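You operate a simulated robot arm through the tools that you are given. There is no shell and no other tool. Be economical: measure what you need, move in short steps, check, and stop when the job is done.

The job below is to be done with a simulated robot arm. You get a single attempt, and the scene is never put back.

## Task
Fit the chip that the bolted board names in place of the wrong one.
Fine: free the orange slider, wrong chip to the blue mat, lock the slider again.

The check looks at the end state, three seconds after you hand in, the way a careful person would. Anything else that was tipped, shoved, dropped, spilled or broken makes it a failure.

## Robot
A 7-joint arm with a two-finger parallel gripper, fixed in place. Base frame: the origin is at the foot of the arm, x ahead of it, y to its left, z up. Lengths are in cm, angles in degrees, forces in N, time in s.
With the tool pointing down near the work surface it reaches from about 24 to 68 cm from the base axis. Its first joint turns from -66.0 to 66.0 degrees. Payload 2.4 kg.
The TCP is the grasp point between the finger pads, 3 cm short of the fingertips. In the tool frame z runs along the fingers and y along their closing line. Largest opening 9.4 cm; finger width 2.8, thickness 1; the body of the gripper, 5 by 9.6 cm, starts 5.5 cm behind the TCP.
Orientation is that of the tool frame in the base frame, as a unit quaternion [w, x, y, z]. With the fingers straight down and closing along the base's y, the tool's x points along the base's -x, its y along +y and its z along -z.

## Interface
- The arm moves only by the tool move_arm. Its argument "moves" is a list of rows, each an object of numbers (a shift or turn left out is 0, a gripper value left out holds the last): "grip": the finger opening in m, from 0 to 0.094; "tx", "ty", "tz": the shift along the base's x, y, z in units of 40 mm (1.0 is 40 mm); "wx", "wy", "wz": the turn, a rotation vector about the base's x, y, z in units of 6 degrees (1.0 is 6 degrees). In form: [{"grip": .., "tx": .., "ty": .., "tz": .., "wx": .., "wy": .., "wz": ..}, ...]. A call has 1 to 10 rows; each row shifts and turns the commanded pose from where the row before left it. A call with a number of a shift or a turn outside -1 to 1 is refused whole. Rows are played at 5 a second. More than 5 cm and 8.6 degrees between two rows, or a gripper value outside its range, and nothing of the call is played. A pose out of reach is approached as far as the arm can. The call stops where the force on the tool passes 40 N (or 10 N more than at its start, if that is more) or the arm is blocked; 0.2 s more then pass. Each finger travels about 15.3 cm/s and halts on what it meets, pressing with about 32 N; the grip force reading is that of the motor and also rises with nothing between the fingers. The clock runs only during rows and for 0.2 s after the last one: add rows that do not move to give the fingers time. The reply holds the time, the measured pose of the TCP, the force on the tool along the base axes, the opening and the grip force, in the units named above and with some noise.
- Cameras (640 x 400 px; columns grow to the right, rows downward): "scene" is fixed at [3.64, 47.11, 144.74]; the picture's right is [-0.78, -0.63, 0.00], its down [-0.34, 0.42, -0.84] and it looks along [0.52, -0.65, -0.54] (base axes); focal length 324 px, centre (320, 200). "wrist" rides on the gripper at [7.6, 1.4, -10.2] in the tool frame; the picture's right is [-0.18, 0.98, 0.00], its down [-0.75, -0.14, -0.64] and it looks along [-0.63, -0.12, 0.77] (tool axes); focal length 243 px, centre (320, 200).
- grab_frame(camera): a new picture of that camera. It takes no simulated time.
- pixel_to_xyz(camera, pixels): for up to 12 pixels [column, row] of the newest picture of that camera ("zoom" is the newest enlarged one), the place [x, y, z] in the base frame of the surface seen there, good to about 0.2 cm. It takes no simulated time.
- enlarge(camera, box): a new picture of the part [left, top, right, bottom] of that camera's present view, enlarged. It takes no simulated time.
- sign_off(): hands the job in; it is judged then, once.

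Keep the steps short. Do not move on a guess: measure, check each grasp and each placing, and mend mistakes. In all there are 80 turns and 34 pictures (those below and enlarged ones count). Leave the gripper open and the arm clear of the work at the hand-in unless told otherwise, and finish with a single line.

The tools are called as a command line: name --argument value ..., lists and objects as JSON in quotes. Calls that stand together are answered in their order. move_arm: Moves the arm, as the interface text tells. Its arguments: {"type":"object","properties":{"moves":{"type":"array"}},"required":["moves"]} The other tools are called the same way: grab_frame (camera) takes a picture; pixel_to_xyz (camera, pixels) gives the place of the surface under pixels of a picture; enlarge (camera, box) takes an enlarged picture of a part of a camera's view; sign_off () hands the job in.

At the start:

```text
time_s: 0.0
tcp_pos: [32.06, -8.98, 106.44]
tool_rot: [0.0, 0.0, 1.0, 0.0]
contact_force: [-0.2, -0.4, 0.7]
width: 9.41
gripper_force: 0.1
```

scene: 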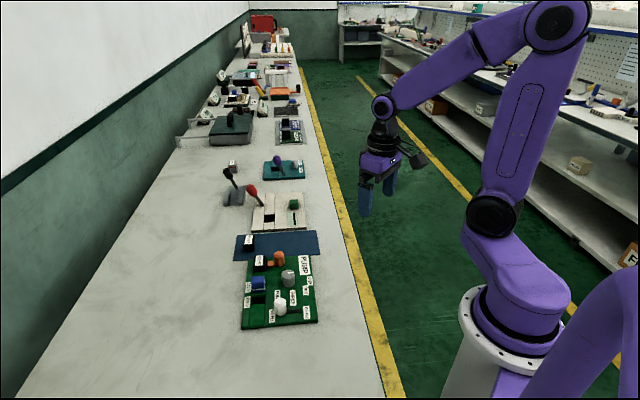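
wrist: 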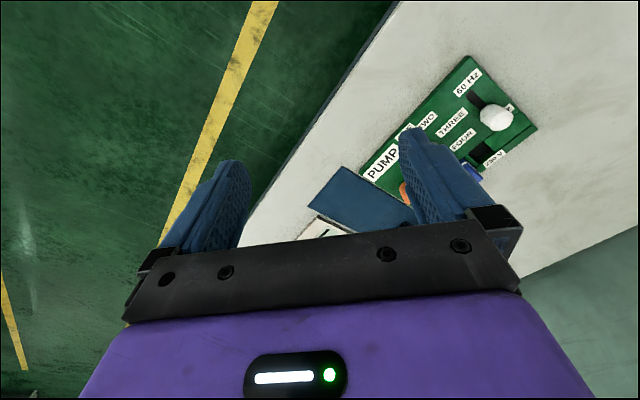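

I see a green board with labels near (280,295), a blue mat at (275,245) and more boards behind it. I'll enlarge both areas to read them.

enlarge --camera "scene" --box '[220, 225, 340, 335]'

enlarge --camera "scene" --box '[200, 140, 330, 240]'

```text
3.64 times, centred on (280, 280) of scene
```

zoom: 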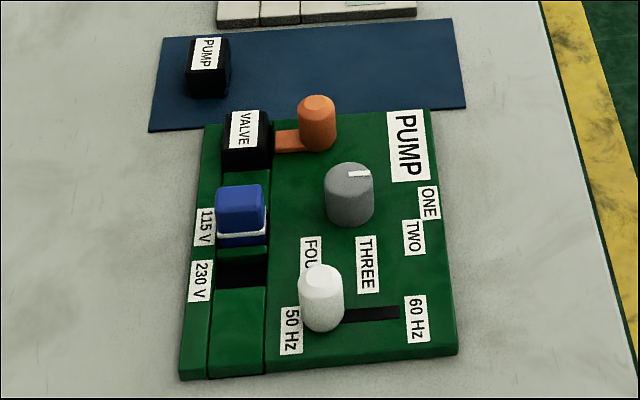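

```text
4.00 times, centred on (265, 190) of scene
```

zoom: 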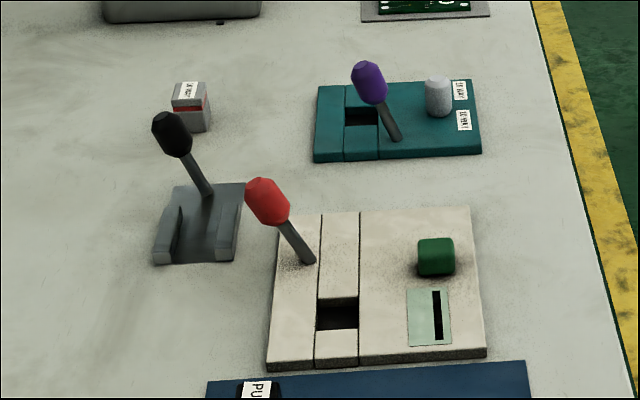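

The board is PUMP, but VALVE is fitted. The PUMP chip lies on the blue mat, and the orange slider's bar points at VALVE. Next I'll measure the main points in the scene picture.

pixel_to_xyz --camera "scene" --pixels '[[248, 238], [250, 246], [259, 260], [278, 254], [279, 264], [268, 264], [258, 280], [289, 276], [280, 305], [303, 263], [237, 259], [318, 254]]'

enlarge --camera "scene" --box '[235, 230, 305, 275]'

```text
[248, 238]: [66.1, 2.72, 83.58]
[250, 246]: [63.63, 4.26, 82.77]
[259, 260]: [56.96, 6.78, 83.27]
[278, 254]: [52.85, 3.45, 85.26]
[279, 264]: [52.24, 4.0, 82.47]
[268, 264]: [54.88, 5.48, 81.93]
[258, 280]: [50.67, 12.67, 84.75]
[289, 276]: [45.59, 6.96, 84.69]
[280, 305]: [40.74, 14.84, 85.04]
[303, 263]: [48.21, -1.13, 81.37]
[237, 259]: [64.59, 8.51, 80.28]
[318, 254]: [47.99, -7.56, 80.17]
```

```text
8.89 times, centred on (270, 252) of scene
```

zoom: 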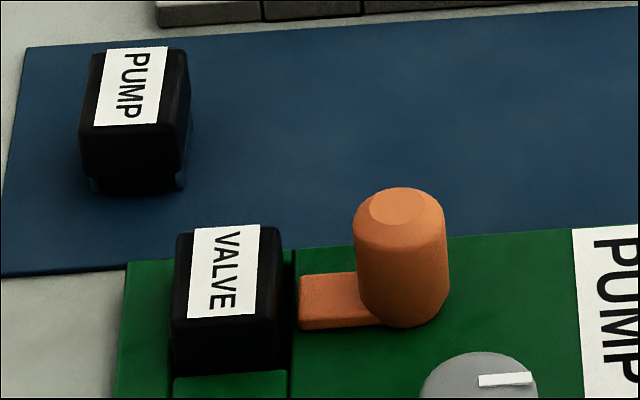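

I'll take precise points in this enlarged view: the corners of both chip tops, the bar, the knob and the mat edges.

pixel_to_xyz --camera "zoom" --pixels '[[98, 58], [182, 55], [88, 128], [178, 130], [182, 238], [275, 232], [178, 318], [274, 325], [303, 285], [350, 280], [370, 205], [430, 205]]'

pixel_to_xyz --camera "zoom" --pixels '[[135, 330], [220, 385], [285, 385], [320, 345], [400, 210], [400, 315], [310, 318], [135, 275], [560, 240], [480, 250], [60, 200], [300, 150]]'

```text
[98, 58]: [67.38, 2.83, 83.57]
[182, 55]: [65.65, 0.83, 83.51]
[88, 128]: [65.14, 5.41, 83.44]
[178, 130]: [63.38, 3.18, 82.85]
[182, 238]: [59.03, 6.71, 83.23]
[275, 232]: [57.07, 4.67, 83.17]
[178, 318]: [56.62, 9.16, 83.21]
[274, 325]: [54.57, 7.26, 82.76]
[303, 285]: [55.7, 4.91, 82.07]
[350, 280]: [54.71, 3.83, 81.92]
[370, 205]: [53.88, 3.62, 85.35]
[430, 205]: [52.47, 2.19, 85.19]
```

```text
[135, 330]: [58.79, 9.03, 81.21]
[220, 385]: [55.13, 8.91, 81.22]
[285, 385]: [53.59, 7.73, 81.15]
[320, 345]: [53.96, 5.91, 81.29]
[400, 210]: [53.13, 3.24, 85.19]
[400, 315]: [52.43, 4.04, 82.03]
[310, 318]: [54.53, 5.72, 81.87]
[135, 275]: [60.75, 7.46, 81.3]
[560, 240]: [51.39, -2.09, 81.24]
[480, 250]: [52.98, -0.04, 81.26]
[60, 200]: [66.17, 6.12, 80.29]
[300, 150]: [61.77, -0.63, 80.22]
```

The board's axes are turned about 45° from the base. The chips are roughly 2.8 × 3.4 cm, with tops at z≈83.3. Before going in I'll check how high the neighbouring levers are, and where the empty mat area and cream board lie.

pixel_to_xyz --camera "scene" --pixels '[[251, 189], [263, 202], [228, 173], [255, 232], [320, 229], [294, 204], [294, 234], [236, 237], [315, 233], [242, 258], [314, 321], [242, 328]]'

move_arm --moves '[{"tx": 1, "ty": 0.3, "tz": -0.5, "wz": 1}, {"tx": 1, "ty": 0.3, "tz": -0.5, "wz": 1}, {"tx": 1, "ty": 0.3, "tz": -0.5, "wz": 1}, {"tx": 0.5, "ty": 0.3, "tz": -0.5, "wz": 1}, {"wz": 1}, {"wz": 1}, {"wz": 1}, {"wz": 0.6}]'

```text
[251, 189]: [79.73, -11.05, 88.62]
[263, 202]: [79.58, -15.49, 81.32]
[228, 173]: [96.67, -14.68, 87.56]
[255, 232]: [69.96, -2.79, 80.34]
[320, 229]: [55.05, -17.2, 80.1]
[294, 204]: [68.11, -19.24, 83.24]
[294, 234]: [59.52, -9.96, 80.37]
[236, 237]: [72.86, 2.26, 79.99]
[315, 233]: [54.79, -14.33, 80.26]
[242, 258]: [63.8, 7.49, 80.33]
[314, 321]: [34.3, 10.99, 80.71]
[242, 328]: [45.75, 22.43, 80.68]
```

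```text
time_s: 1.8
tcp_pos: [46.13, -4.22, 98.56]
tool_rot: [0.0, -0.389, 0.921, 0.0]
contact_force: [0.6, 0.8, 0.6]
width: 9.4
gripper_force: 0.1
```

The levers are well away from the chips (red lever at x≈80, y≈-11). The tool is now yawed 45.6°, and the arm is above the right side of the board. I'll look through the wrist camera.

grab_frame --camera "wrist"

```text
28 pictures are left
```

wrist: 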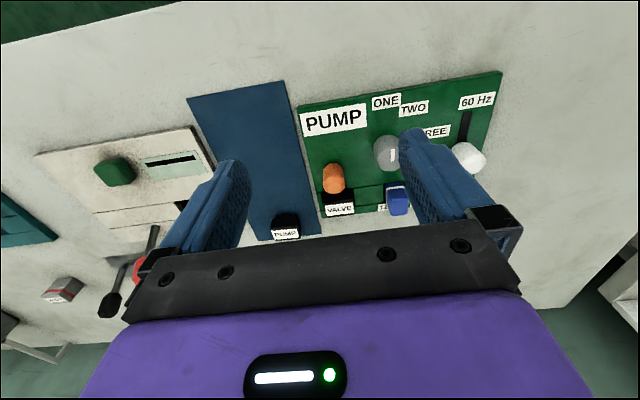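

The wrist picture is upside down, with the robot side at the top. The orange slider is at (333,180) and VALVE at (340,205). I'll enlarge there to see how the slider locks.

enlarge --camera "wrist" --box '[260, 140, 420, 240]'

```text
4.00 times, centred on (340, 190) of wrist
```

zoom: 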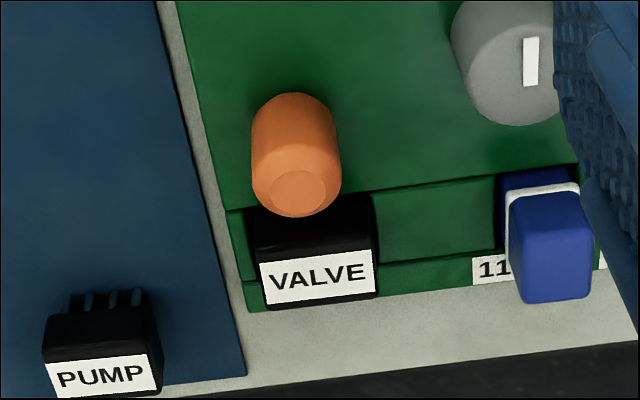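

The PUMP chip matches VALVE's orientation, and its pins are on the underside. I'll measure the knob top, the chip tops and the empty part of the mat in this view.

pixel_to_xyz --camera "zoom" --pixels '[[298, 188], [255, 160], [338, 160], [296, 100], [262, 258], [370, 250], [264, 302], [374, 292], [50, 363], [156, 355], [58, 390], [160, 385]]'

pixel_to_xyz --camera "wrist" --pixels '[[284, 83], [188, 98], [320, 232], [258, 239], [270, 150], [299, 106], [322, 217], [260, 180]]'

```text
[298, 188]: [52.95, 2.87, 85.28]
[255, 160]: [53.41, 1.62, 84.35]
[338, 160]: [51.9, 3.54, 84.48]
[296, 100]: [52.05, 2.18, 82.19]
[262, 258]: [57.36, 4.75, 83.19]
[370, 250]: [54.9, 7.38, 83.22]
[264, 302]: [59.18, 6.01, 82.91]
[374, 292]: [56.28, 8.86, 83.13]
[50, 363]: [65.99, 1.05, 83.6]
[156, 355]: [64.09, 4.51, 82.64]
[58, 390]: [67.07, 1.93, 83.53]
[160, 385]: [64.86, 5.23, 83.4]
```

```text
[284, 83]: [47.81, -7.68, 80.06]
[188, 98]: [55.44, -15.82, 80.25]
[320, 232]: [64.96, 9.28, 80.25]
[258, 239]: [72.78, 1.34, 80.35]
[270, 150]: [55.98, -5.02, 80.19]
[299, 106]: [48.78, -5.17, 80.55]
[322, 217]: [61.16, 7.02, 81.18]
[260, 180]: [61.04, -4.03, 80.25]
```

Knob centre is about (52.9, 2.85) with its top at 85.3. VALVE is at about (56.9, 6.85) and PUMP at (65.4, 3.1). I'll set the fingers to 5 cm, go above the knob and come down with the tips at z≈84.5 before checking.

move_arm --moves '[{"grip": 0.05, "tx": 0.85, "ty": 0.88}, {"tx": 0.84, "ty": 0.88}, {"tz": -0.8}, {"tz": -0.8}, {"tz": -0.8}, {}]'

```text
time_s: 3.2
tcp_pos: [52.99, 2.83, 88.81]
tool_rot: [0.0, -0.387, 0.922, 0.0]
contact_force: [0.2, -0.8, 0.4]
width: 5.02
gripper_force: 0.1
```

enlarge --camera "scene" --box '[230, 220, 320, 280]'

```text
6.67 times, centred on (275, 250) of scene
```

zoom: 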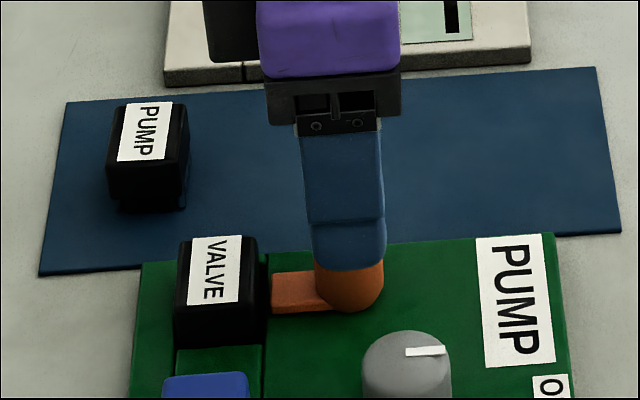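

The fingers straddle the knob. I'll lower to TCP 85.6, with the tips just above the bar, and close.

move_arm --moves '[{"tz": -0.4}, {"tz": -0.4}, {}, {"grip": 0.0}, {}, {}]'

```text
time_s: 4.6
tcp_pos: [52.8, 2.72, 85.57]
tool_rot: [0.0, -0.386, 0.922, 0.0]
contact_force: [10.6, -8.6, -8.5]
width: 2.68
gripper_force: 45.1
```

I have the knob at width 2.68, with a sideways force of about 13 N along the closing line. I'll shift 1.5 mm that way to relax it, then draw 0.4 cm along the board's right direction (-0.70, -0.714).

move_arm --moves '[{"tx": 0.027, "ty": -0.026}, {"tx": -0.035, "ty": -0.036}, {"tx": -0.035, "ty": -0.036}, {}]'

```text
time_s: 5.6
tcp_pos: [52.54, 2.46, 85.77]
tool_rot: [0.0, -0.388, 0.922, 0.0]
contact_force: [9.2, -6.3, 0.8]
width: 2.66
gripper_force: 44.8
```

It slides freely, with a drag of only about 2 N. I'll keep drawing it, 1 cm more.

move_arm --moves '[{"tx": -0.05, "ty": -0.05}, {"tx": -0.05, "ty": -0.05}, {"tx": -0.04, "ty": -0.04}, {"tx": -0.04, "ty": -0.04}, {}]'

enlarge --camera "scene" --box '[230, 220, 320, 280]'

```text
time_s: 6.8
tcp_pos: [51.94, 1.66, 85.68]
tool_rot: [0.0, -0.388, 0.922, 0.0]
contact_force: [5.3, -3.6, 6.7]
width: 2.7
gripper_force: 44.7
```

```text
6.67 times, centred on (275, 250) of scene
```

zoom: 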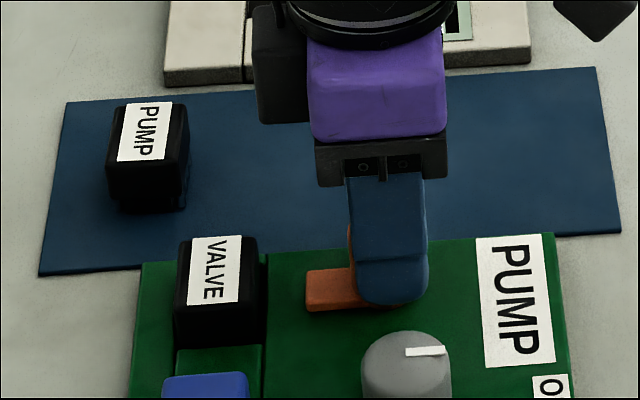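

The slider bar has moved about 1.1 cm clear of the chip and still runs freely. I'll draw it a little further and feel for an end stop.

move_arm --moves '[{"tx": -0.04, "ty": -0.04}, {"tx": -0.04, "ty": -0.04}, {"tx": -0.04, "ty": -0.04}, {}]'

```text
time_s: 7.8
tcp_pos: [51.43, 1.17, 85.68]
tool_rot: [0.0, -0.388, 0.922, 0.0]
contact_force: [7.0, -5.0, 6.1]
width: 2.71
gripper_force: 44.7
```

move_arm --moves '[{"tx": -0.04, "ty": -0.04}, {"tx": -0.04, "ty": -0.04}, {}]'

enlarge --camera "scene" --box '[230, 220, 320, 280]'

```text
time_s: 8.6
tcp_pos: [51.31, 1.06, 85.68]
tool_rot: [0.003, -0.388, 0.922, -0.001]
contact_force: [20.6, 7.4, -4.7]
width: 2.7
gripper_force: 44.8
```

```text
6.67 times, centred on (275, 250) of scene
```

zoom: 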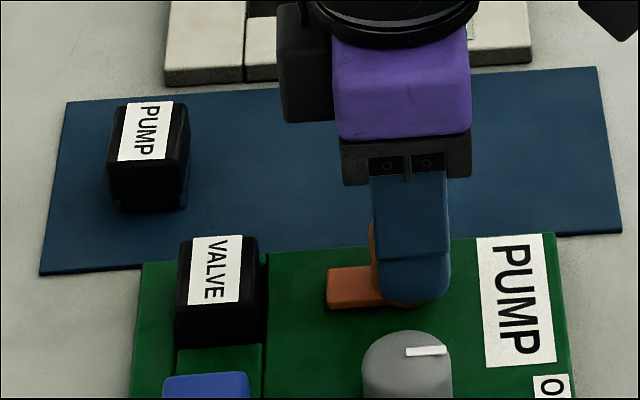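

It met an end stop (about 20 N pushing back) after roughly 2.1 cm, so the slider is free. I'll back off slightly, open the fingers and rise.

move_arm --moves '[{"tx": 0.04, "ty": 0.04}, {"grip": 0.05}, {}, {"tz": 0.8}, {"tz": 0.8}, {}]'

```text
time_s: 10.0
tcp_pos: [51.37, 0.93, 92.02]
tool_rot: [0.0, -0.388, 0.922, -0.001]
contact_force: [0.5, 0.4, -1.0]
width: 5.02
gripper_force: 0.1
```

Now I'll go over VALVE at (56.9, 6.85) and partway down, open 6 cm, then check.

move_arm --moves '[{"grip": 0.06, "tx": 0.69, "ty": 0.74}, {"tx": 0.69, "ty": 0.74}, {"tz": -0.6}, {"tz": -0.5}, {}]'

enlarge --camera "wrist" --box '[200, 100, 440, 250]'

enlarge --camera "scene" --box '[230, 220, 320, 280]'

```text
time_s: 11.2
tcp_pos: [56.73, 6.9, 87.79]
tool_rot: [0.001, -0.388, 0.922, 0.0]
contact_force: [-1.0, 0.0, 0.6]
width: 5.97
gripper_force: 0.0
```

```text
2.67 times, centred on (320, 175) of wrist
```

zoom: 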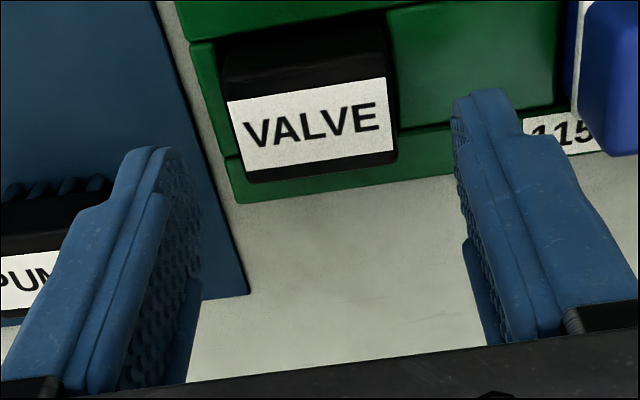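

```text
6.67 times, centred on (275, 250) of scene
```

zoom: 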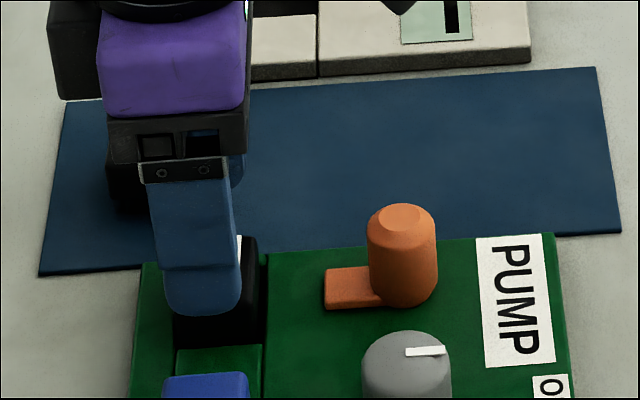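

The slider stayed out and VALVE sits between the fingers. I'll trim by 1–2 mm, descend to TCP 84.6 and close.

move_arm --moves '[{"tx": 0.03, "ty": -0.015, "tz": -0.4}, {"tz": -0.4}, {}, {"grip": 0.0}, {}, {}]'

```text
time_s: 12.6
tcp_pos: [56.91, 6.91, 84.45]
tool_rot: [0.0, -0.387, 0.922, 0.0]
contact_force: [1.5, -2.1, -0.7]
width: 4.09
gripper_force: 32.2
```

The grip is centred: width 4.09 and little side force. I'll lift straight up slowly.

move_arm --moves '[{"tz": 0.1}, {"tz": 0.15}, {"tz": 0.25}, {"tz": 0.5}, {"tz": 0.5}, {}]'

enlarge --camera "scene" --box '[220, 200, 340, 280]'

```text
time_s: 14.0
tcp_pos: [56.89, 7.02, 90.31]
tool_rot: [-0.001, -0.388, 0.922, 0.0]
contact_force: [-0.2, 0.3, 0.4]
width: 0.0
gripper_force: 32.2
```

```text
5.00 times, centred on (280, 240) of scene
```

zoom: 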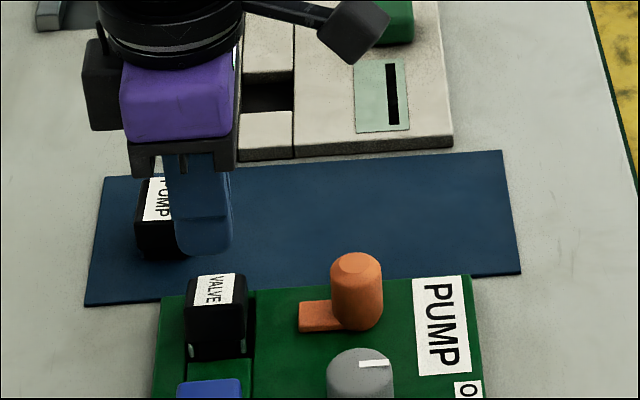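

The fingers slipped off: width is 0, and VALVE is still in the pocket, maybe raised or tilted. I'll look closely and measure.

enlarge --camera "scene" --box '[240, 240, 300, 280]'

pixel_to_xyz --camera "zoom" --pixels '[[180, 165], [295, 165], [172, 280], [300, 290], [175, 390], [300, 380], [240, 220]]'

```text
10.00 times, centred on (270, 260) of scene
```

zoom: 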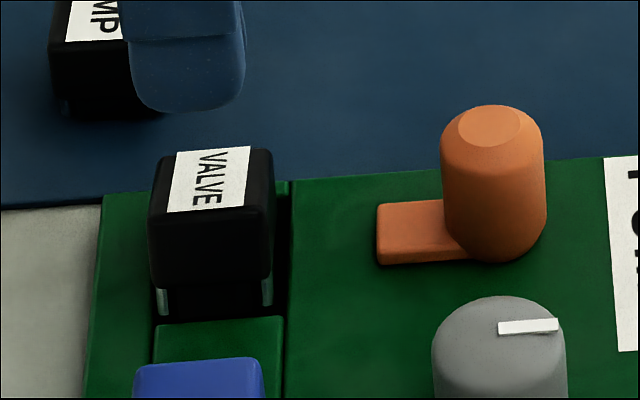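

```text
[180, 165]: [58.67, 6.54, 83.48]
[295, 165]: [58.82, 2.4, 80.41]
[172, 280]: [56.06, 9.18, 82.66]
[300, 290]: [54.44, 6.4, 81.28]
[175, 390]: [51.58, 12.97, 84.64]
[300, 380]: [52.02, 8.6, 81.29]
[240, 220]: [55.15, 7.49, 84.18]
```

VALVE is partly out: its near end has risen about 1 cm and is tilted, with the pins showing. The far end is still in. I'll come down again, re-grip along the same line so the flat pads level it, and pull more slowly.

move_arm --moves '[{"grip": 0.062}, {}, {"tz": -0.5}, {"tz": -0.5}, {"tz": -0.4}, {"tz": -0.07}, {}, {"grip": 0.0}, {}, {}]'

enlarge --camera "scene" --box '[240, 240, 300, 280]'

```text
time_s: 16.2
tcp_pos: [56.91, 6.74, 84.58]
tool_rot: [0.001, -0.387, 0.922, 0.0]
contact_force: [-0.3, -1.6, 13.8]
width: 4.66
gripper_force: 32.3
```

```text
10.00 times, centred on (270, 260) of scene
```

zoom: 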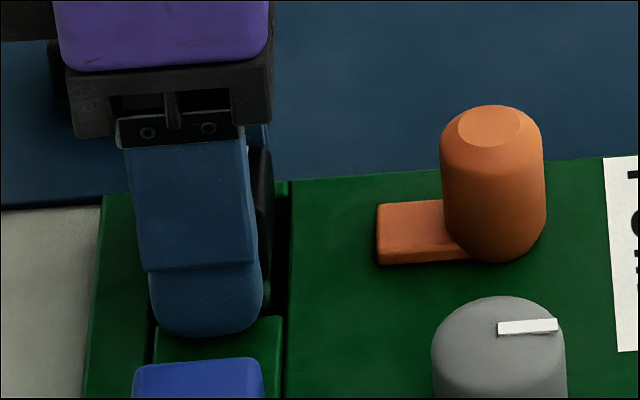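

Width is 4.66, so VALVE is gripped while still tilted. I'll raise very slowly by 0.8 cm and watch the width.

move_arm --moves '[{"tz": 0.05}, {"tz": 0.05}, {"tz": 0.05}, {"tz": 0.05}, {}]'

enlarge --camera "scene" --box '[240, 240, 300, 280]'

```text
time_s: 17.4
tcp_pos: [56.82, 6.97, 85.29]
tool_rot: [-0.001, -0.387, 0.922, 0.0]
contact_force: [0.5, -0.3, 0.6]
width: 4.1
gripper_force: 31.5
```

```text
10.00 times, centred on (270, 260) of scene
```

zoom: 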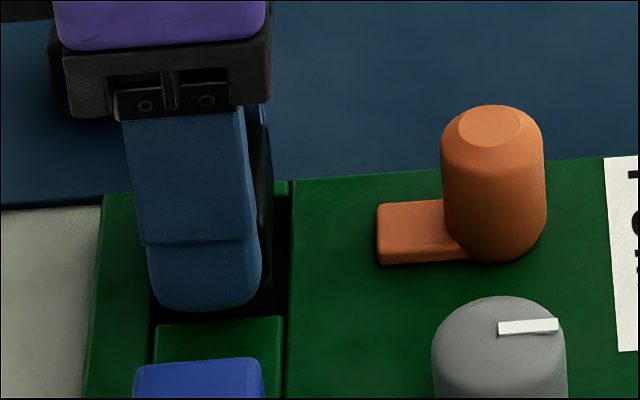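

The chip snapped level in the pads (width 4.10) and shows no load. I'll keep raising slowly.

move_arm --moves '[{"tz": 0.08}, {"tz": 0.08}, {"tz": 0.12}, {"tz": 0.2}, {"tz": 0.3}, {"tz": 0.4}, {}]'

enlarge --camera "scene" --box '[220, 200, 340, 280]'

```text
time_s: 19.0
tcp_pos: [56.93, 7.1, 90.08]
tool_rot: [0.0, -0.388, 0.922, 0.0]
contact_force: [0.3, 0.2, -0.5]
width: 4.06
gripper_force: 31.8
```

```text
5.00 times, centred on (280, 240) of scene
```

zoom: 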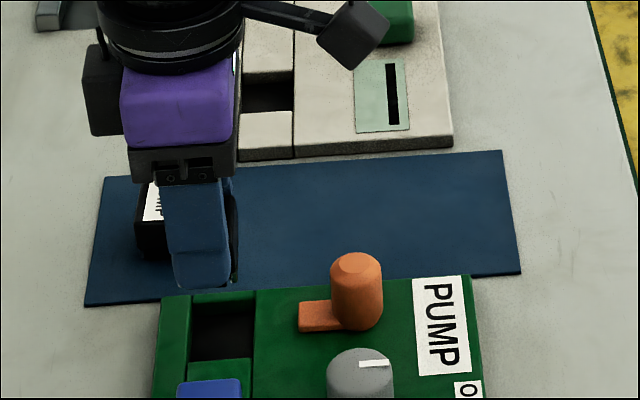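

VALVE is out and held (4.06). I'll rise a bit and carry it over the free part of the mat at about (57.5, -6.5).

move_arm --moves '[{"tz": 0.4}, {"tx": 0.04, "ty": -0.6}, {"tx": 0.04, "ty": -0.7}, {"tx": 0.04, "ty": -0.7}, {"tx": 0.02, "ty": -0.7}, {"ty": -0.7}, {}]'

enlarge --camera "scene" --box '[220, 190, 340, 270]'

```text
time_s: 20.6
tcp_pos: [57.47, -6.78, 91.72]
tool_rot: [0.0, -0.387, 0.922, 0.0]
contact_force: [0.4, 0.6, -0.5]
width: 4.06
gripper_force: 31.9
```

```text
5.00 times, centred on (280, 230) of scene
```

zoom: 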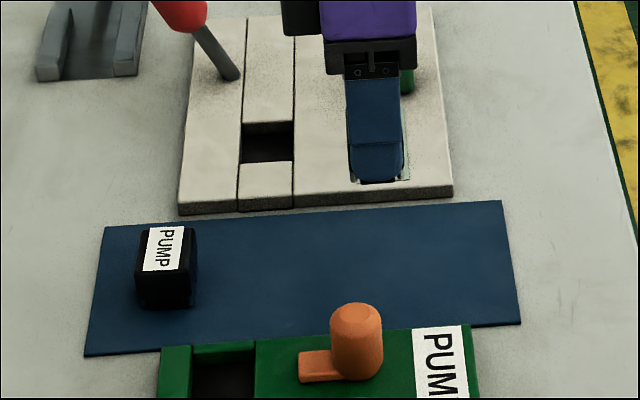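

The chip's pins are about level with the fingertips. I'll lower to TCP ≈ 84.8 and then feel for contact.

move_arm --moves '[{"tz": -0.6}, {"tz": -0.6}, {"tz": -0.4}, {"tz": -0.12}, {}]'

enlarge --camera "scene" --box '[260, 210, 320, 250]'

```text
time_s: 21.8
tcp_pos: [57.54, -6.65, 84.72]
tool_rot: [0.0, -0.387, 0.922, 0.0]
contact_force: [0.5, -0.9, -1.2]
width: 4.08
gripper_force: 32.4
```

```text
10.00 times, centred on (290, 230) of scene
```

zoom: 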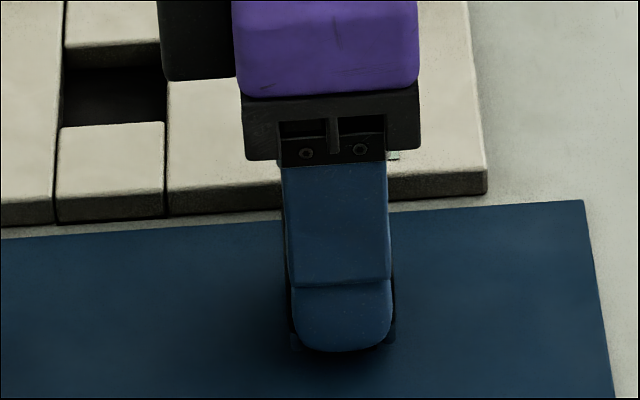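

move_arm --moves '[{"tz": -0.05}, {"tz": -0.05}, {"tz": -0.05}, {"tz": -0.05}, {}]'

```text
time_s: 23.0
tcp_pos: [57.59, -6.59, 84.14]
tool_rot: [0.001, -0.388, 0.922, -0.002]
contact_force: [-5.1, 1.7, 26.9]
width: 4.1
gripper_force: 32.1
```

There's contact on the mat (27 N up). I'll ease up 2 mm, then open to 5.6 cm and rise.

move_arm --moves '[{"tz": 0.05}, {"grip": 0.056}, {}, {}, {"tz": 0.4}, {"tz": 0.6}, {"tz": 0.8}, {}]'

enlarge --camera "scene" --box '[225, 205, 330, 275]'

```text
time_s: 24.8
tcp_pos: [57.43, -6.69, 91.51]
tool_rot: [0.0, -0.387, 0.922, 0.0]
contact_force: [-0.3, -0.2, -0.8]
width: 5.59
gripper_force: 0.1
```

```text
5.71 times, centred on (278, 240) of scene
```

zoom: 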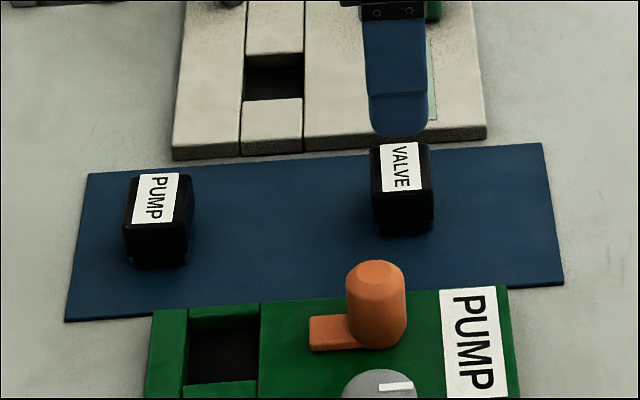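

VALVE stands upright on the mat. Now I'll measure PUMP's top corners, VALVE's as a reference since its pose is known, and the pocket corners.

pixel_to_xyz --camera "zoom" --pixels '[[135, 178], [188, 176], [127, 222], [182, 226], [376, 146], [428, 148], [374, 190], [428, 192], [192, 320], [256, 316], [190, 384], [256, 380]]'

enlarge --camera "scene" --box '[230, 228, 278, 280]'

```text
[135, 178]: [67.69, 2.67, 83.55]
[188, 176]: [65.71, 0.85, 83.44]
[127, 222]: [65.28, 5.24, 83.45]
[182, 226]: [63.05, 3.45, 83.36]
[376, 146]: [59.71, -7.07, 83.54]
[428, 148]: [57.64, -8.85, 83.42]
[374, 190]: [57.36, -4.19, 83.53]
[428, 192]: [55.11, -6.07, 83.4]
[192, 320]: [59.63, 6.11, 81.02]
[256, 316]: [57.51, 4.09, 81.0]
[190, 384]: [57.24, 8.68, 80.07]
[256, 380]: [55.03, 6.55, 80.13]
```

```text
7.69 times, centred on (254, 254) of scene
```

zoom: 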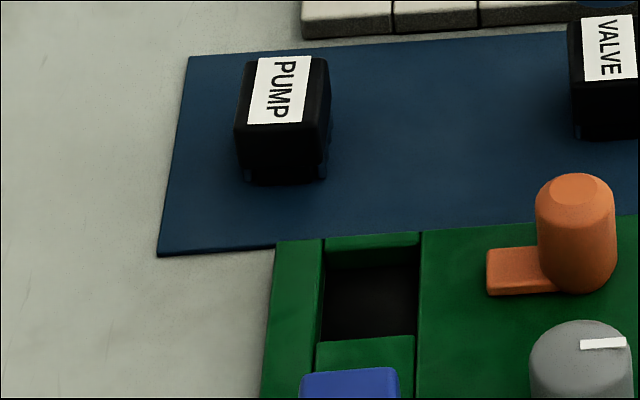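

PUMP's centre is (65.4, 3.0), and the same method gave VALVE's known pose to within 1 mm. I'll move over PUMP, come down to TCP z≈84.8 (tips 1.5 cm above the mat, so they clear the board later), then look before closing.

move_arm --moves '[{"grip": 0.06, "tx": 0.667, "ty": 0.805}, {"tx": 0.667, "ty": 0.805}, {"tx": 0.667, "ty": 0.805}, {}, {"tz": -0.5}, {"tz": -0.5}, {}]'

enlarge --camera "scene" --box '[220, 210, 295, 260]'

```text
time_s: 26.4
tcp_pos: [65.55, 2.99, 87.42]
tool_rot: [0.0, -0.387, 0.922, 0.0]
contact_force: [-1.1, 0.2, -0.3]
width: 6.0
gripper_force: 0.1
```

```text
8.00 times, centred on (258, 235) of scene
```

zoom: 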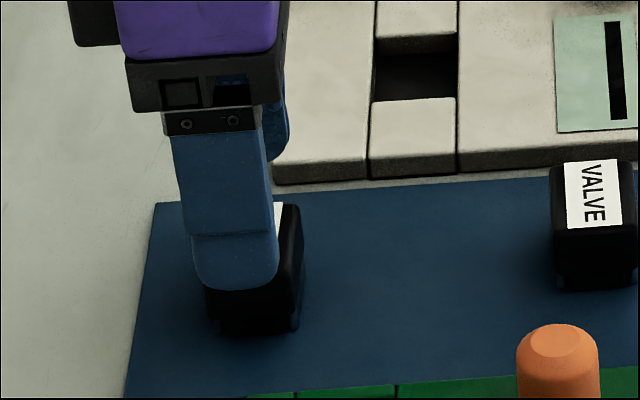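

The fingers are in line with PUMP. I'll descend and close.

move_arm --moves '[{"tx": -0.02, "tz": -0.33}, {"tz": -0.33}, {}, {"grip": 0.0}, {}, {}]'

move_arm --moves '[{"tz": 0.1}, {"tz": 0.2}, {"tz": 0.4}, {"tz": 0.5}, {"tz": 0.4}, {}]'

enlarge --camera "scene" --box '[220, 195, 295, 245]'

```text
time_s: 27.8
tcp_pos: [65.4, 2.99, 84.72]
tool_rot: [0.0, -0.389, 0.921, 0.001]
contact_force: [-0.1, -0.5, 0.5]
width: 4.08
gripper_force: 32.3
```

```text
time_s: 29.2
tcp_pos: [65.31, 3.0, 91.11]
tool_rot: [0.0, -0.387, 0.922, 0.0]
contact_force: [0.7, -0.4, 0.0]
width: 4.08
gripper_force: 31.9
```

```text
8.00 times, centred on (258, 220) of scene
```

zoom: 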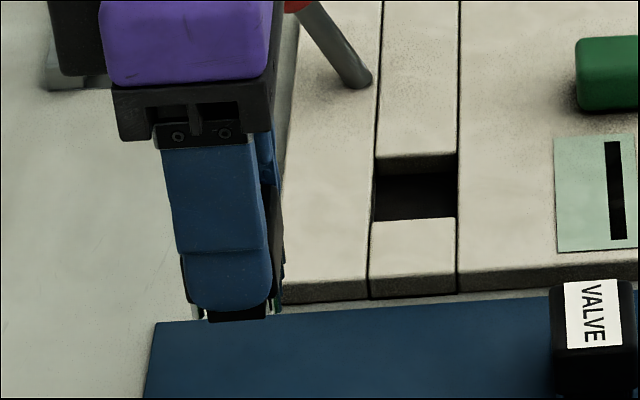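

PUMP is held (4.08) and level. I'll carry it over the pocket at (56.9, 6.93), descend to about 1 cm above the board and check alignment.

move_arm --moves '[{"tx": -0.71, "ty": 0.327}, {"tx": -0.71, "ty": 0.327}, {"tx": -0.7, "ty": 0.327}, {}, {"tz": -0.5}, {"tz": -0.5}, {}]'

enlarge --camera "scene" --box '[237, 235, 297, 275]'

enlarge --camera "wrist" --box '[240, 80, 400, 180]'

```text
time_s: 30.8
tcp_pos: [56.85, 6.92, 87.1]
tool_rot: [0.0, -0.387, 0.922, -0.001]
contact_force: [0.4, -0.4, 0.1]
width: 4.1
gripper_force: 32.5
```

```text
10.00 times, centred on (267, 255) of scene
```

zoom: 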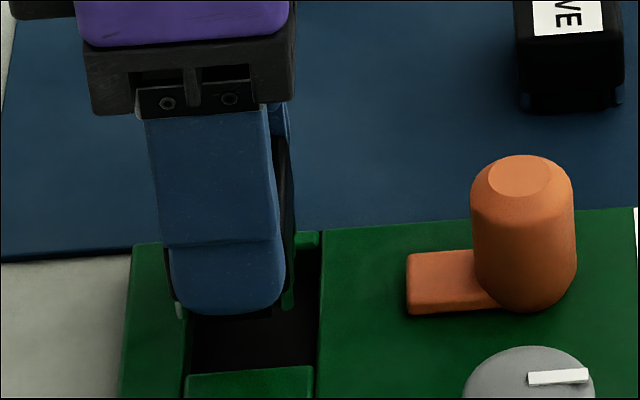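

```text
4.00 times, centred on (320, 130) of wrist
```

zoom: 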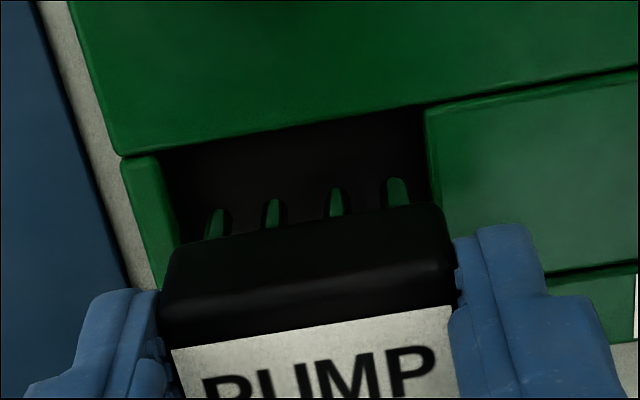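

PUMP looks lined up over the pocket, with pins down. I'll lower 1 cm, then in small steps, watching the force.

move_arm --moves '[{"tz": -0.12}, {"tz": -0.12}, {"tz": -0.05}, {"tz": -0.05}, {}]'

```text
time_s: 32.0
tcp_pos: [56.85, 6.87, 85.76]
tool_rot: [0.0, -0.388, 0.922, 0.0]
contact_force: [0.2, 0.5, -1.1]
width: 4.09
gripper_force: 31.8
```

move_arm --moves '[{"tz": -0.05}, {"tz": -0.05}, {"tz": -0.05}, {"tz": -0.05}, {}]'

```text
time_s: 33.2
tcp_pos: [56.97, 6.93, 85.08]
tool_rot: [0.003, -0.387, 0.922, -0.001]
contact_force: [-2.0, -0.4, 25.2]
width: 4.1
gripper_force: 32.3
```

It's into the pocket by about 0.6 cm and pushing back with 25 N. I'll look before pressing further.

enlarge --camera "scene" --box '[237, 235, 297, 275]'

enlarge --camera "wrist" --box '[240, 80, 400, 180]'

```text
10.00 times, centred on (267, 255) of scene
```

zoom: 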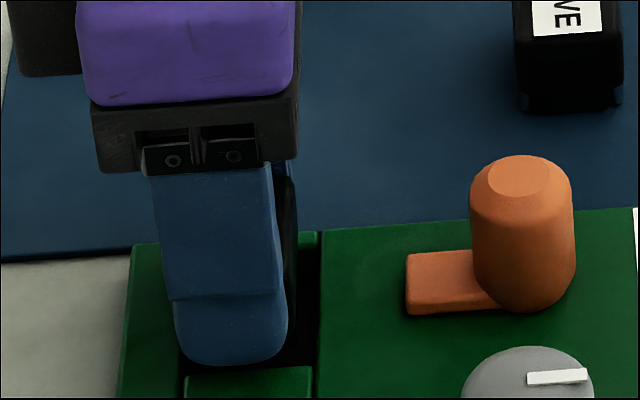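

```text
4.00 times, centred on (320, 130) of wrist
```

zoom: 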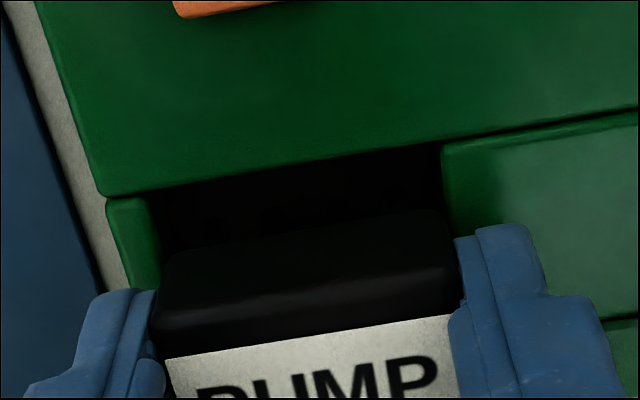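

It may sit a millimetre or so too far left. I'll measure the label's right edge and the pocket rim. For comparison, VALVE's label edge was at (57.36, 4.75) and (54.90, 7.38) when seated.

pixel_to_xyz --camera "zoom" --pixels '[[172, 362], [446, 312], [160, 330], [455, 285], [200, 183], [420, 145], [165, 260], [440, 215], [115, 188], [450, 140], [130, 200], [470, 170]]'

```text
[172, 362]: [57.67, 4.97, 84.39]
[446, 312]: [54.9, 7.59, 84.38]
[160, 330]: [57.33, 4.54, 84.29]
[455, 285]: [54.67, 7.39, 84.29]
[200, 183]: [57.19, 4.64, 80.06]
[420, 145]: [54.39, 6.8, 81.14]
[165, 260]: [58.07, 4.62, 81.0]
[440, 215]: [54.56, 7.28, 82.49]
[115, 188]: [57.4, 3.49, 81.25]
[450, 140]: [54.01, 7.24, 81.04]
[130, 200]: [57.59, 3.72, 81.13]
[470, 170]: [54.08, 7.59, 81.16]
```

The chip's top is at 84.39, so it's resting on the rim rather than in the pocket. Its label edge is about 0.2 cm left of where VALVE's was. I'll raise 0.6 cm, shift 0.2 cm to the board's right and lower again gently.

move_arm --moves '[{"tz": 0.15}, {"tx": -0.035, "ty": -0.036}, {}, {"tz": -0.05}, {"tz": -0.04}, {}]'

```text
time_s: 34.6
tcp_pos: [56.86, 6.75, 85.21]
tool_rot: [-0.001, -0.388, 0.922, 0.0]
contact_force: [-0.6, 0.4, -0.5]
width: 4.08
gripper_force: 32.3
```

move_arm --moves '[{"tz": -0.04}, {"tz": -0.04}, {"tz": -0.03}, {}]'

```text
time_s: 35.6
tcp_pos: [56.67, 6.83, 84.85]
tool_rot: [0.0, -0.388, 0.922, 0.0]
contact_force: [2.5, -2.6, -0.2]
width: 4.07
gripper_force: 31.7
```

There's no upward force now, and it's lower than before, so it's going in. I'll go another 0.4 cm.

move_arm --moves '[{"tz": -0.04}, {"tz": -0.04}, {"tz": -0.03}, {}]'

enlarge --camera "wrist" --box '[240, 80, 400, 180]'

pixel_to_xyz --camera "zoom" --pixels '[[180, 365], [440, 320], [300, 370], [160, 320], [455, 280]]'

```text
time_s: 36.6
tcp_pos: [56.79, 6.75, 84.41]
tool_rot: [0.0, -0.387, 0.922, 0.0]
contact_force: [4.4, -5.1, 1.5]
width: 4.1
gripper_force: 31.7
```

```text
4.00 times, centred on (320, 130) of wrist
```

zoom: 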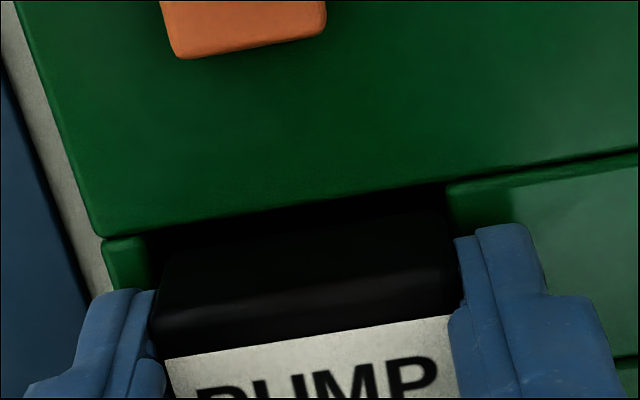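

```text
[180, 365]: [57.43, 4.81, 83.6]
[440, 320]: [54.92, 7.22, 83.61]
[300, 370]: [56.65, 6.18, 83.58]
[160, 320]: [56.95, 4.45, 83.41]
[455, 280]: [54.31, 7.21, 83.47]
```

PUMP is in the pocket with its top at 83.6, about 0.4 cm above seated (83.2), and the fingertips are nearly on the board. I'll release, rise, close the fingers and press the top down.

move_arm --moves '[{"grip": 0.054}, {}, {"tz": 0.4}, {"tz": 0.5}, {"grip": 0.0}, {}, {}, {}]'

enlarge --camera "scene" --box '[237, 235, 297, 275]'

pixel_to_xyz --camera "zoom" --pixels '[[195, 205], [290, 205], [190, 275], [290, 285], [240, 250]]'

```text
time_s: 38.4
tcp_pos: [56.66, 6.74, 88.02]
tool_rot: [0.0, -0.388, 0.922, 0.0]
contact_force: [0.0, -0.5, 0.2]
width: 0.01
gripper_force: 32.2
```

```text
10.00 times, centred on (267, 255) of scene
```

zoom: 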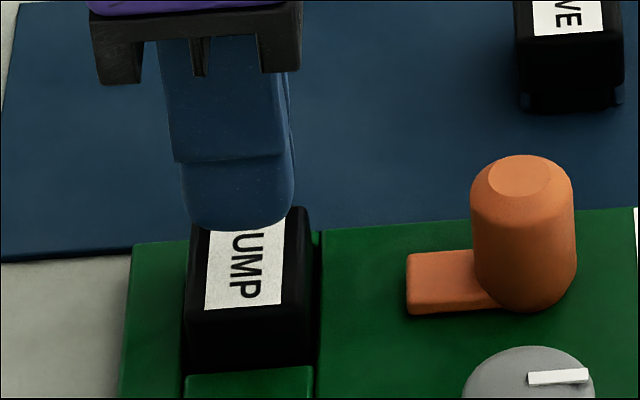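

```text
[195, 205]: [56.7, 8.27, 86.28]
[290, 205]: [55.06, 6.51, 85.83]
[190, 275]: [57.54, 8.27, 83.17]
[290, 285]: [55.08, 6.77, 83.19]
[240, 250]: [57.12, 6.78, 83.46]
```

PUMP sits upright in the pocket, with its top at about 83.2–83.4. I'll press down gently on its centre to seat it.

move_arm --moves '[{"tx": 0.02, "ty": 0.01, "tz": -0.3}, {"tz": -0.08}, {"tz": -0.04}, {"tz": -0.04}, {"tz": -0.03}, {}]'

```text
time_s: 39.8
tcp_pos: [56.89, 6.69, 86.1]
tool_rot: [0.002, -0.387, 0.922, 0.0]
contact_force: [-6.9, -1.9, 27.3]
width: 0.0
gripper_force: 31.6
```

The tips are at 83.1 with 27 N pushing back, the same height VALVE sat at, so it's seated. I'll rise and verify.

move_arm --moves '[{"tz": -0.02}, {}, {"tz": 0.4}, {"tz": 0.6}, {"tx": -0.5, "ty": -0.5, "tz": 0.4}, {"grip": 0.05, "tx": -0.5, "ty": -0.5}, {}, {}]'

enlarge --camera "scene" --box '[237, 235, 297, 275]'

pixel_to_xyz --camera "zoom" --pixels '[[205, 195], [295, 200], [195, 290], [295, 295], [250, 245], [520, 175], [475, 210], [570, 205], [420, 270], [410, 300]]'

```text
time_s: 41.6
tcp_pos: [52.84, 2.94, 91.49]
tool_rot: [0.0, -0.387, 0.922, -0.001]
contact_force: [-0.9, 0.7, -0.1]
width: 5.0
gripper_force: 0.0
```

```text
10.00 times, centred on (267, 255) of scene
```

zoom: 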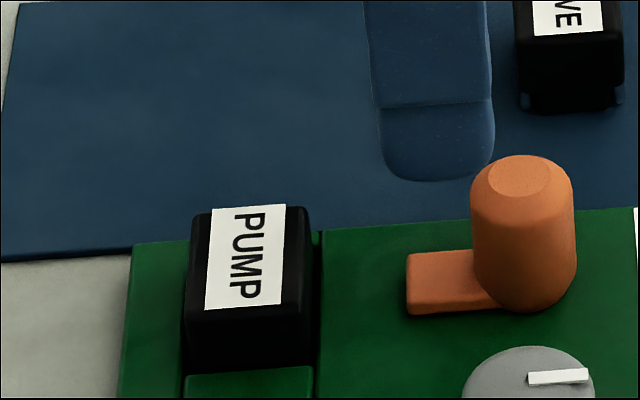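

```text
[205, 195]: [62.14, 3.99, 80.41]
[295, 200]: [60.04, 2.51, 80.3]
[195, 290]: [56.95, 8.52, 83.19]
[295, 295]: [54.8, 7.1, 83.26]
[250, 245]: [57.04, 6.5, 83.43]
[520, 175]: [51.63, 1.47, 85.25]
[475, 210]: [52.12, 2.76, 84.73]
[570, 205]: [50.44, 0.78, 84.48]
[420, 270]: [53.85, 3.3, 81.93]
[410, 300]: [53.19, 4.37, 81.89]
```

PUMP is seated, and its corners match VALVE's original picture position within half a pixel. Now I'll go back to the slider knob at (51.4, 1.05) and grip it.

move_arm --moves '[{"tx": -0.36, "ty": -0.47}, {}, {"tz": -0.5}, {"tz": -0.5}, {"tz": -0.46}, {}, {"grip": 0.0}, {}, {}]'

```text
time_s: 43.6
tcp_pos: [51.29, 1.11, 85.8]
tool_rot: [0.0, -0.389, 0.921, 0.0]
contact_force: [-6.4, 6.2, 1.5]
width: 2.66
gripper_force: 45.2
```

The knob is gripped (2.66). I'll push it back toward the chip, 1.7 cm first and then feel for the end.

move_arm --moves '[{"tx": 0.04, "ty": 0.06}, {"tx": 0.05, "ty": 0.05}, {"tx": 0.05, "ty": 0.05}, {"tx": 0.05, "ty": 0.05}, {"tx": 0.05, "ty": 0.05}, {"tx": 0.05, "ty": 0.05}, {}]'

```text
time_s: 45.2
tcp_pos: [52.36, 2.32, 85.68]
tool_rot: [0.0, -0.388, 0.922, 0.0]
contact_force: [-7.9, 6.7, 8.9]
width: 2.64
gripper_force: 45.3
```

move_arm --moves '[{"tx": 0.035, "ty": 0.035}, {"tx": 0.035, "ty": 0.035}, {"tx": 0.03, "ty": 0.03}, {}]'

enlarge --camera "scene" --box '[237, 235, 297, 275]'

```text
time_s: 46.2
tcp_pos: [52.83, 2.65, 85.73]
tool_rot: [0.0, -0.387, 0.922, -0.001]
contact_force: [-13.1, 9.2, 11.6]
width: 2.64
gripper_force: 45.3
```

```text
10.00 times, centred on (267, 255) of scene
```

zoom: 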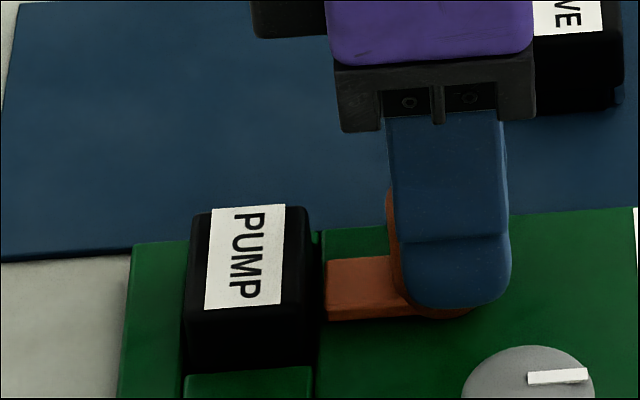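

The bar tip is back at scene column 267.6, its original place. I'll push a touch more to feel the stop.

move_arm --moves '[{"tx": 0.03, "ty": 0.03}, {"tx": 0.03, "ty": 0.03}, {}]'

```text
time_s: 47.0
tcp_pos: [52.85, 2.78, 85.74]
tool_rot: [-0.004, -0.387, 0.922, 0.0]
contact_force: [-28.1, -4.1, 24.9]
width: 2.66
gripper_force: 45.1
```

The stop is reached (about 22 N), so it's fully locked. I'll ease back, open, rise and move clear toward the robot.

move_arm --moves '[{"tx": -0.05, "ty": -0.05}, {"grip": 0.05}, {}, {"tz": 0.6}, {"tz": 0.8}, {"tz": 0.9}, {"tz": 0.9, "tx": -0.5, "ty": -0.5}, {"tx": -0.9, "ty": -0.9}, {"grip": 0.09, "tx": -0.9, "ty": -0.9}, {}]'

enlarge --camera "scene" --box '[220, 215, 335, 335]'

enlarge --camera "scene" --box '[235, 230, 305, 275]'

```text
refused: row 8 steps farther than a row can; nothing moved
```

```text
3.33 times, centred on (278, 275) of scene
```

zoom: 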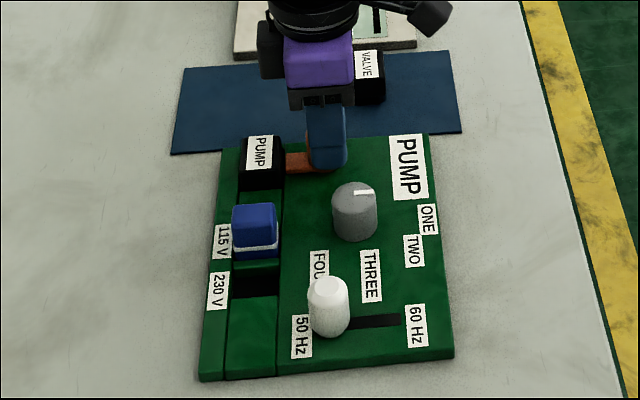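

```text
8.89 times, centred on (270, 252) of scene
```

zoom: 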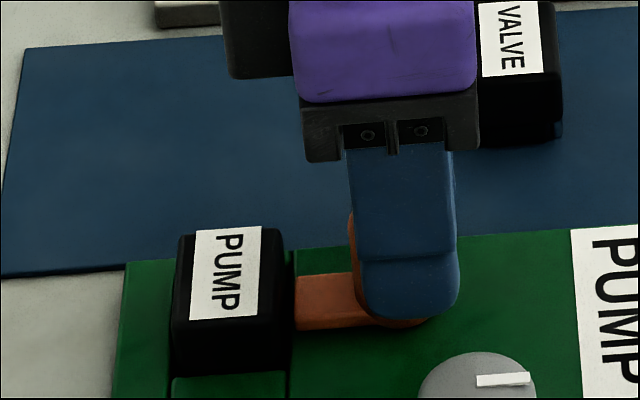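

The rows were too large and nothing moved. The slider does match its starting picture. I'll retry with smaller steps.

move_arm --moves '[{"tx": -0.05, "ty": -0.05}, {"grip": 0.05}, {}, {"tz": 0.6}, {"tz": 0.8}, {"tz": 0.9}, {"tz": 0.6, "tx": -0.5, "ty": -0.5}, {"tx": -0.7, "ty": -0.7}, {"grip": 0.09, "tx": -0.7, "ty": -0.7}, {}]'

enlarge --camera "scene" --box '[235, 225, 310, 275]'

```text
time_s: 49.2
tcp_pos: [45.27, -4.92, 97.31]
tool_rot: [0.0, -0.388, 0.922, 0.0]
contact_force: [0.2, 0.2, 0.9]
width: 8.98
gripper_force: 0.0
```

```text
8.00 times, centred on (272, 250) of scene
```

zoom: 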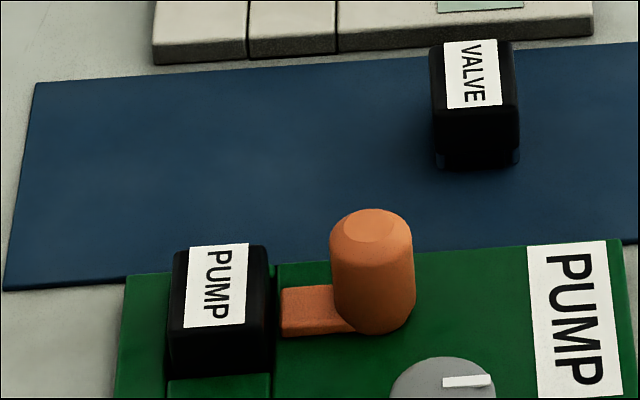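

PUMP is fitted and the slider is back against it. VALVE stands on the mat, the knob and switches are untouched, and the gripper is open and clear. I'm handing in.

sign_off

```text
The job is handed in.
```

The PUMP chip is fitted in the PUMP board, VALVE is on the blue mat, the orange slider is locked again, and the job is handed in.
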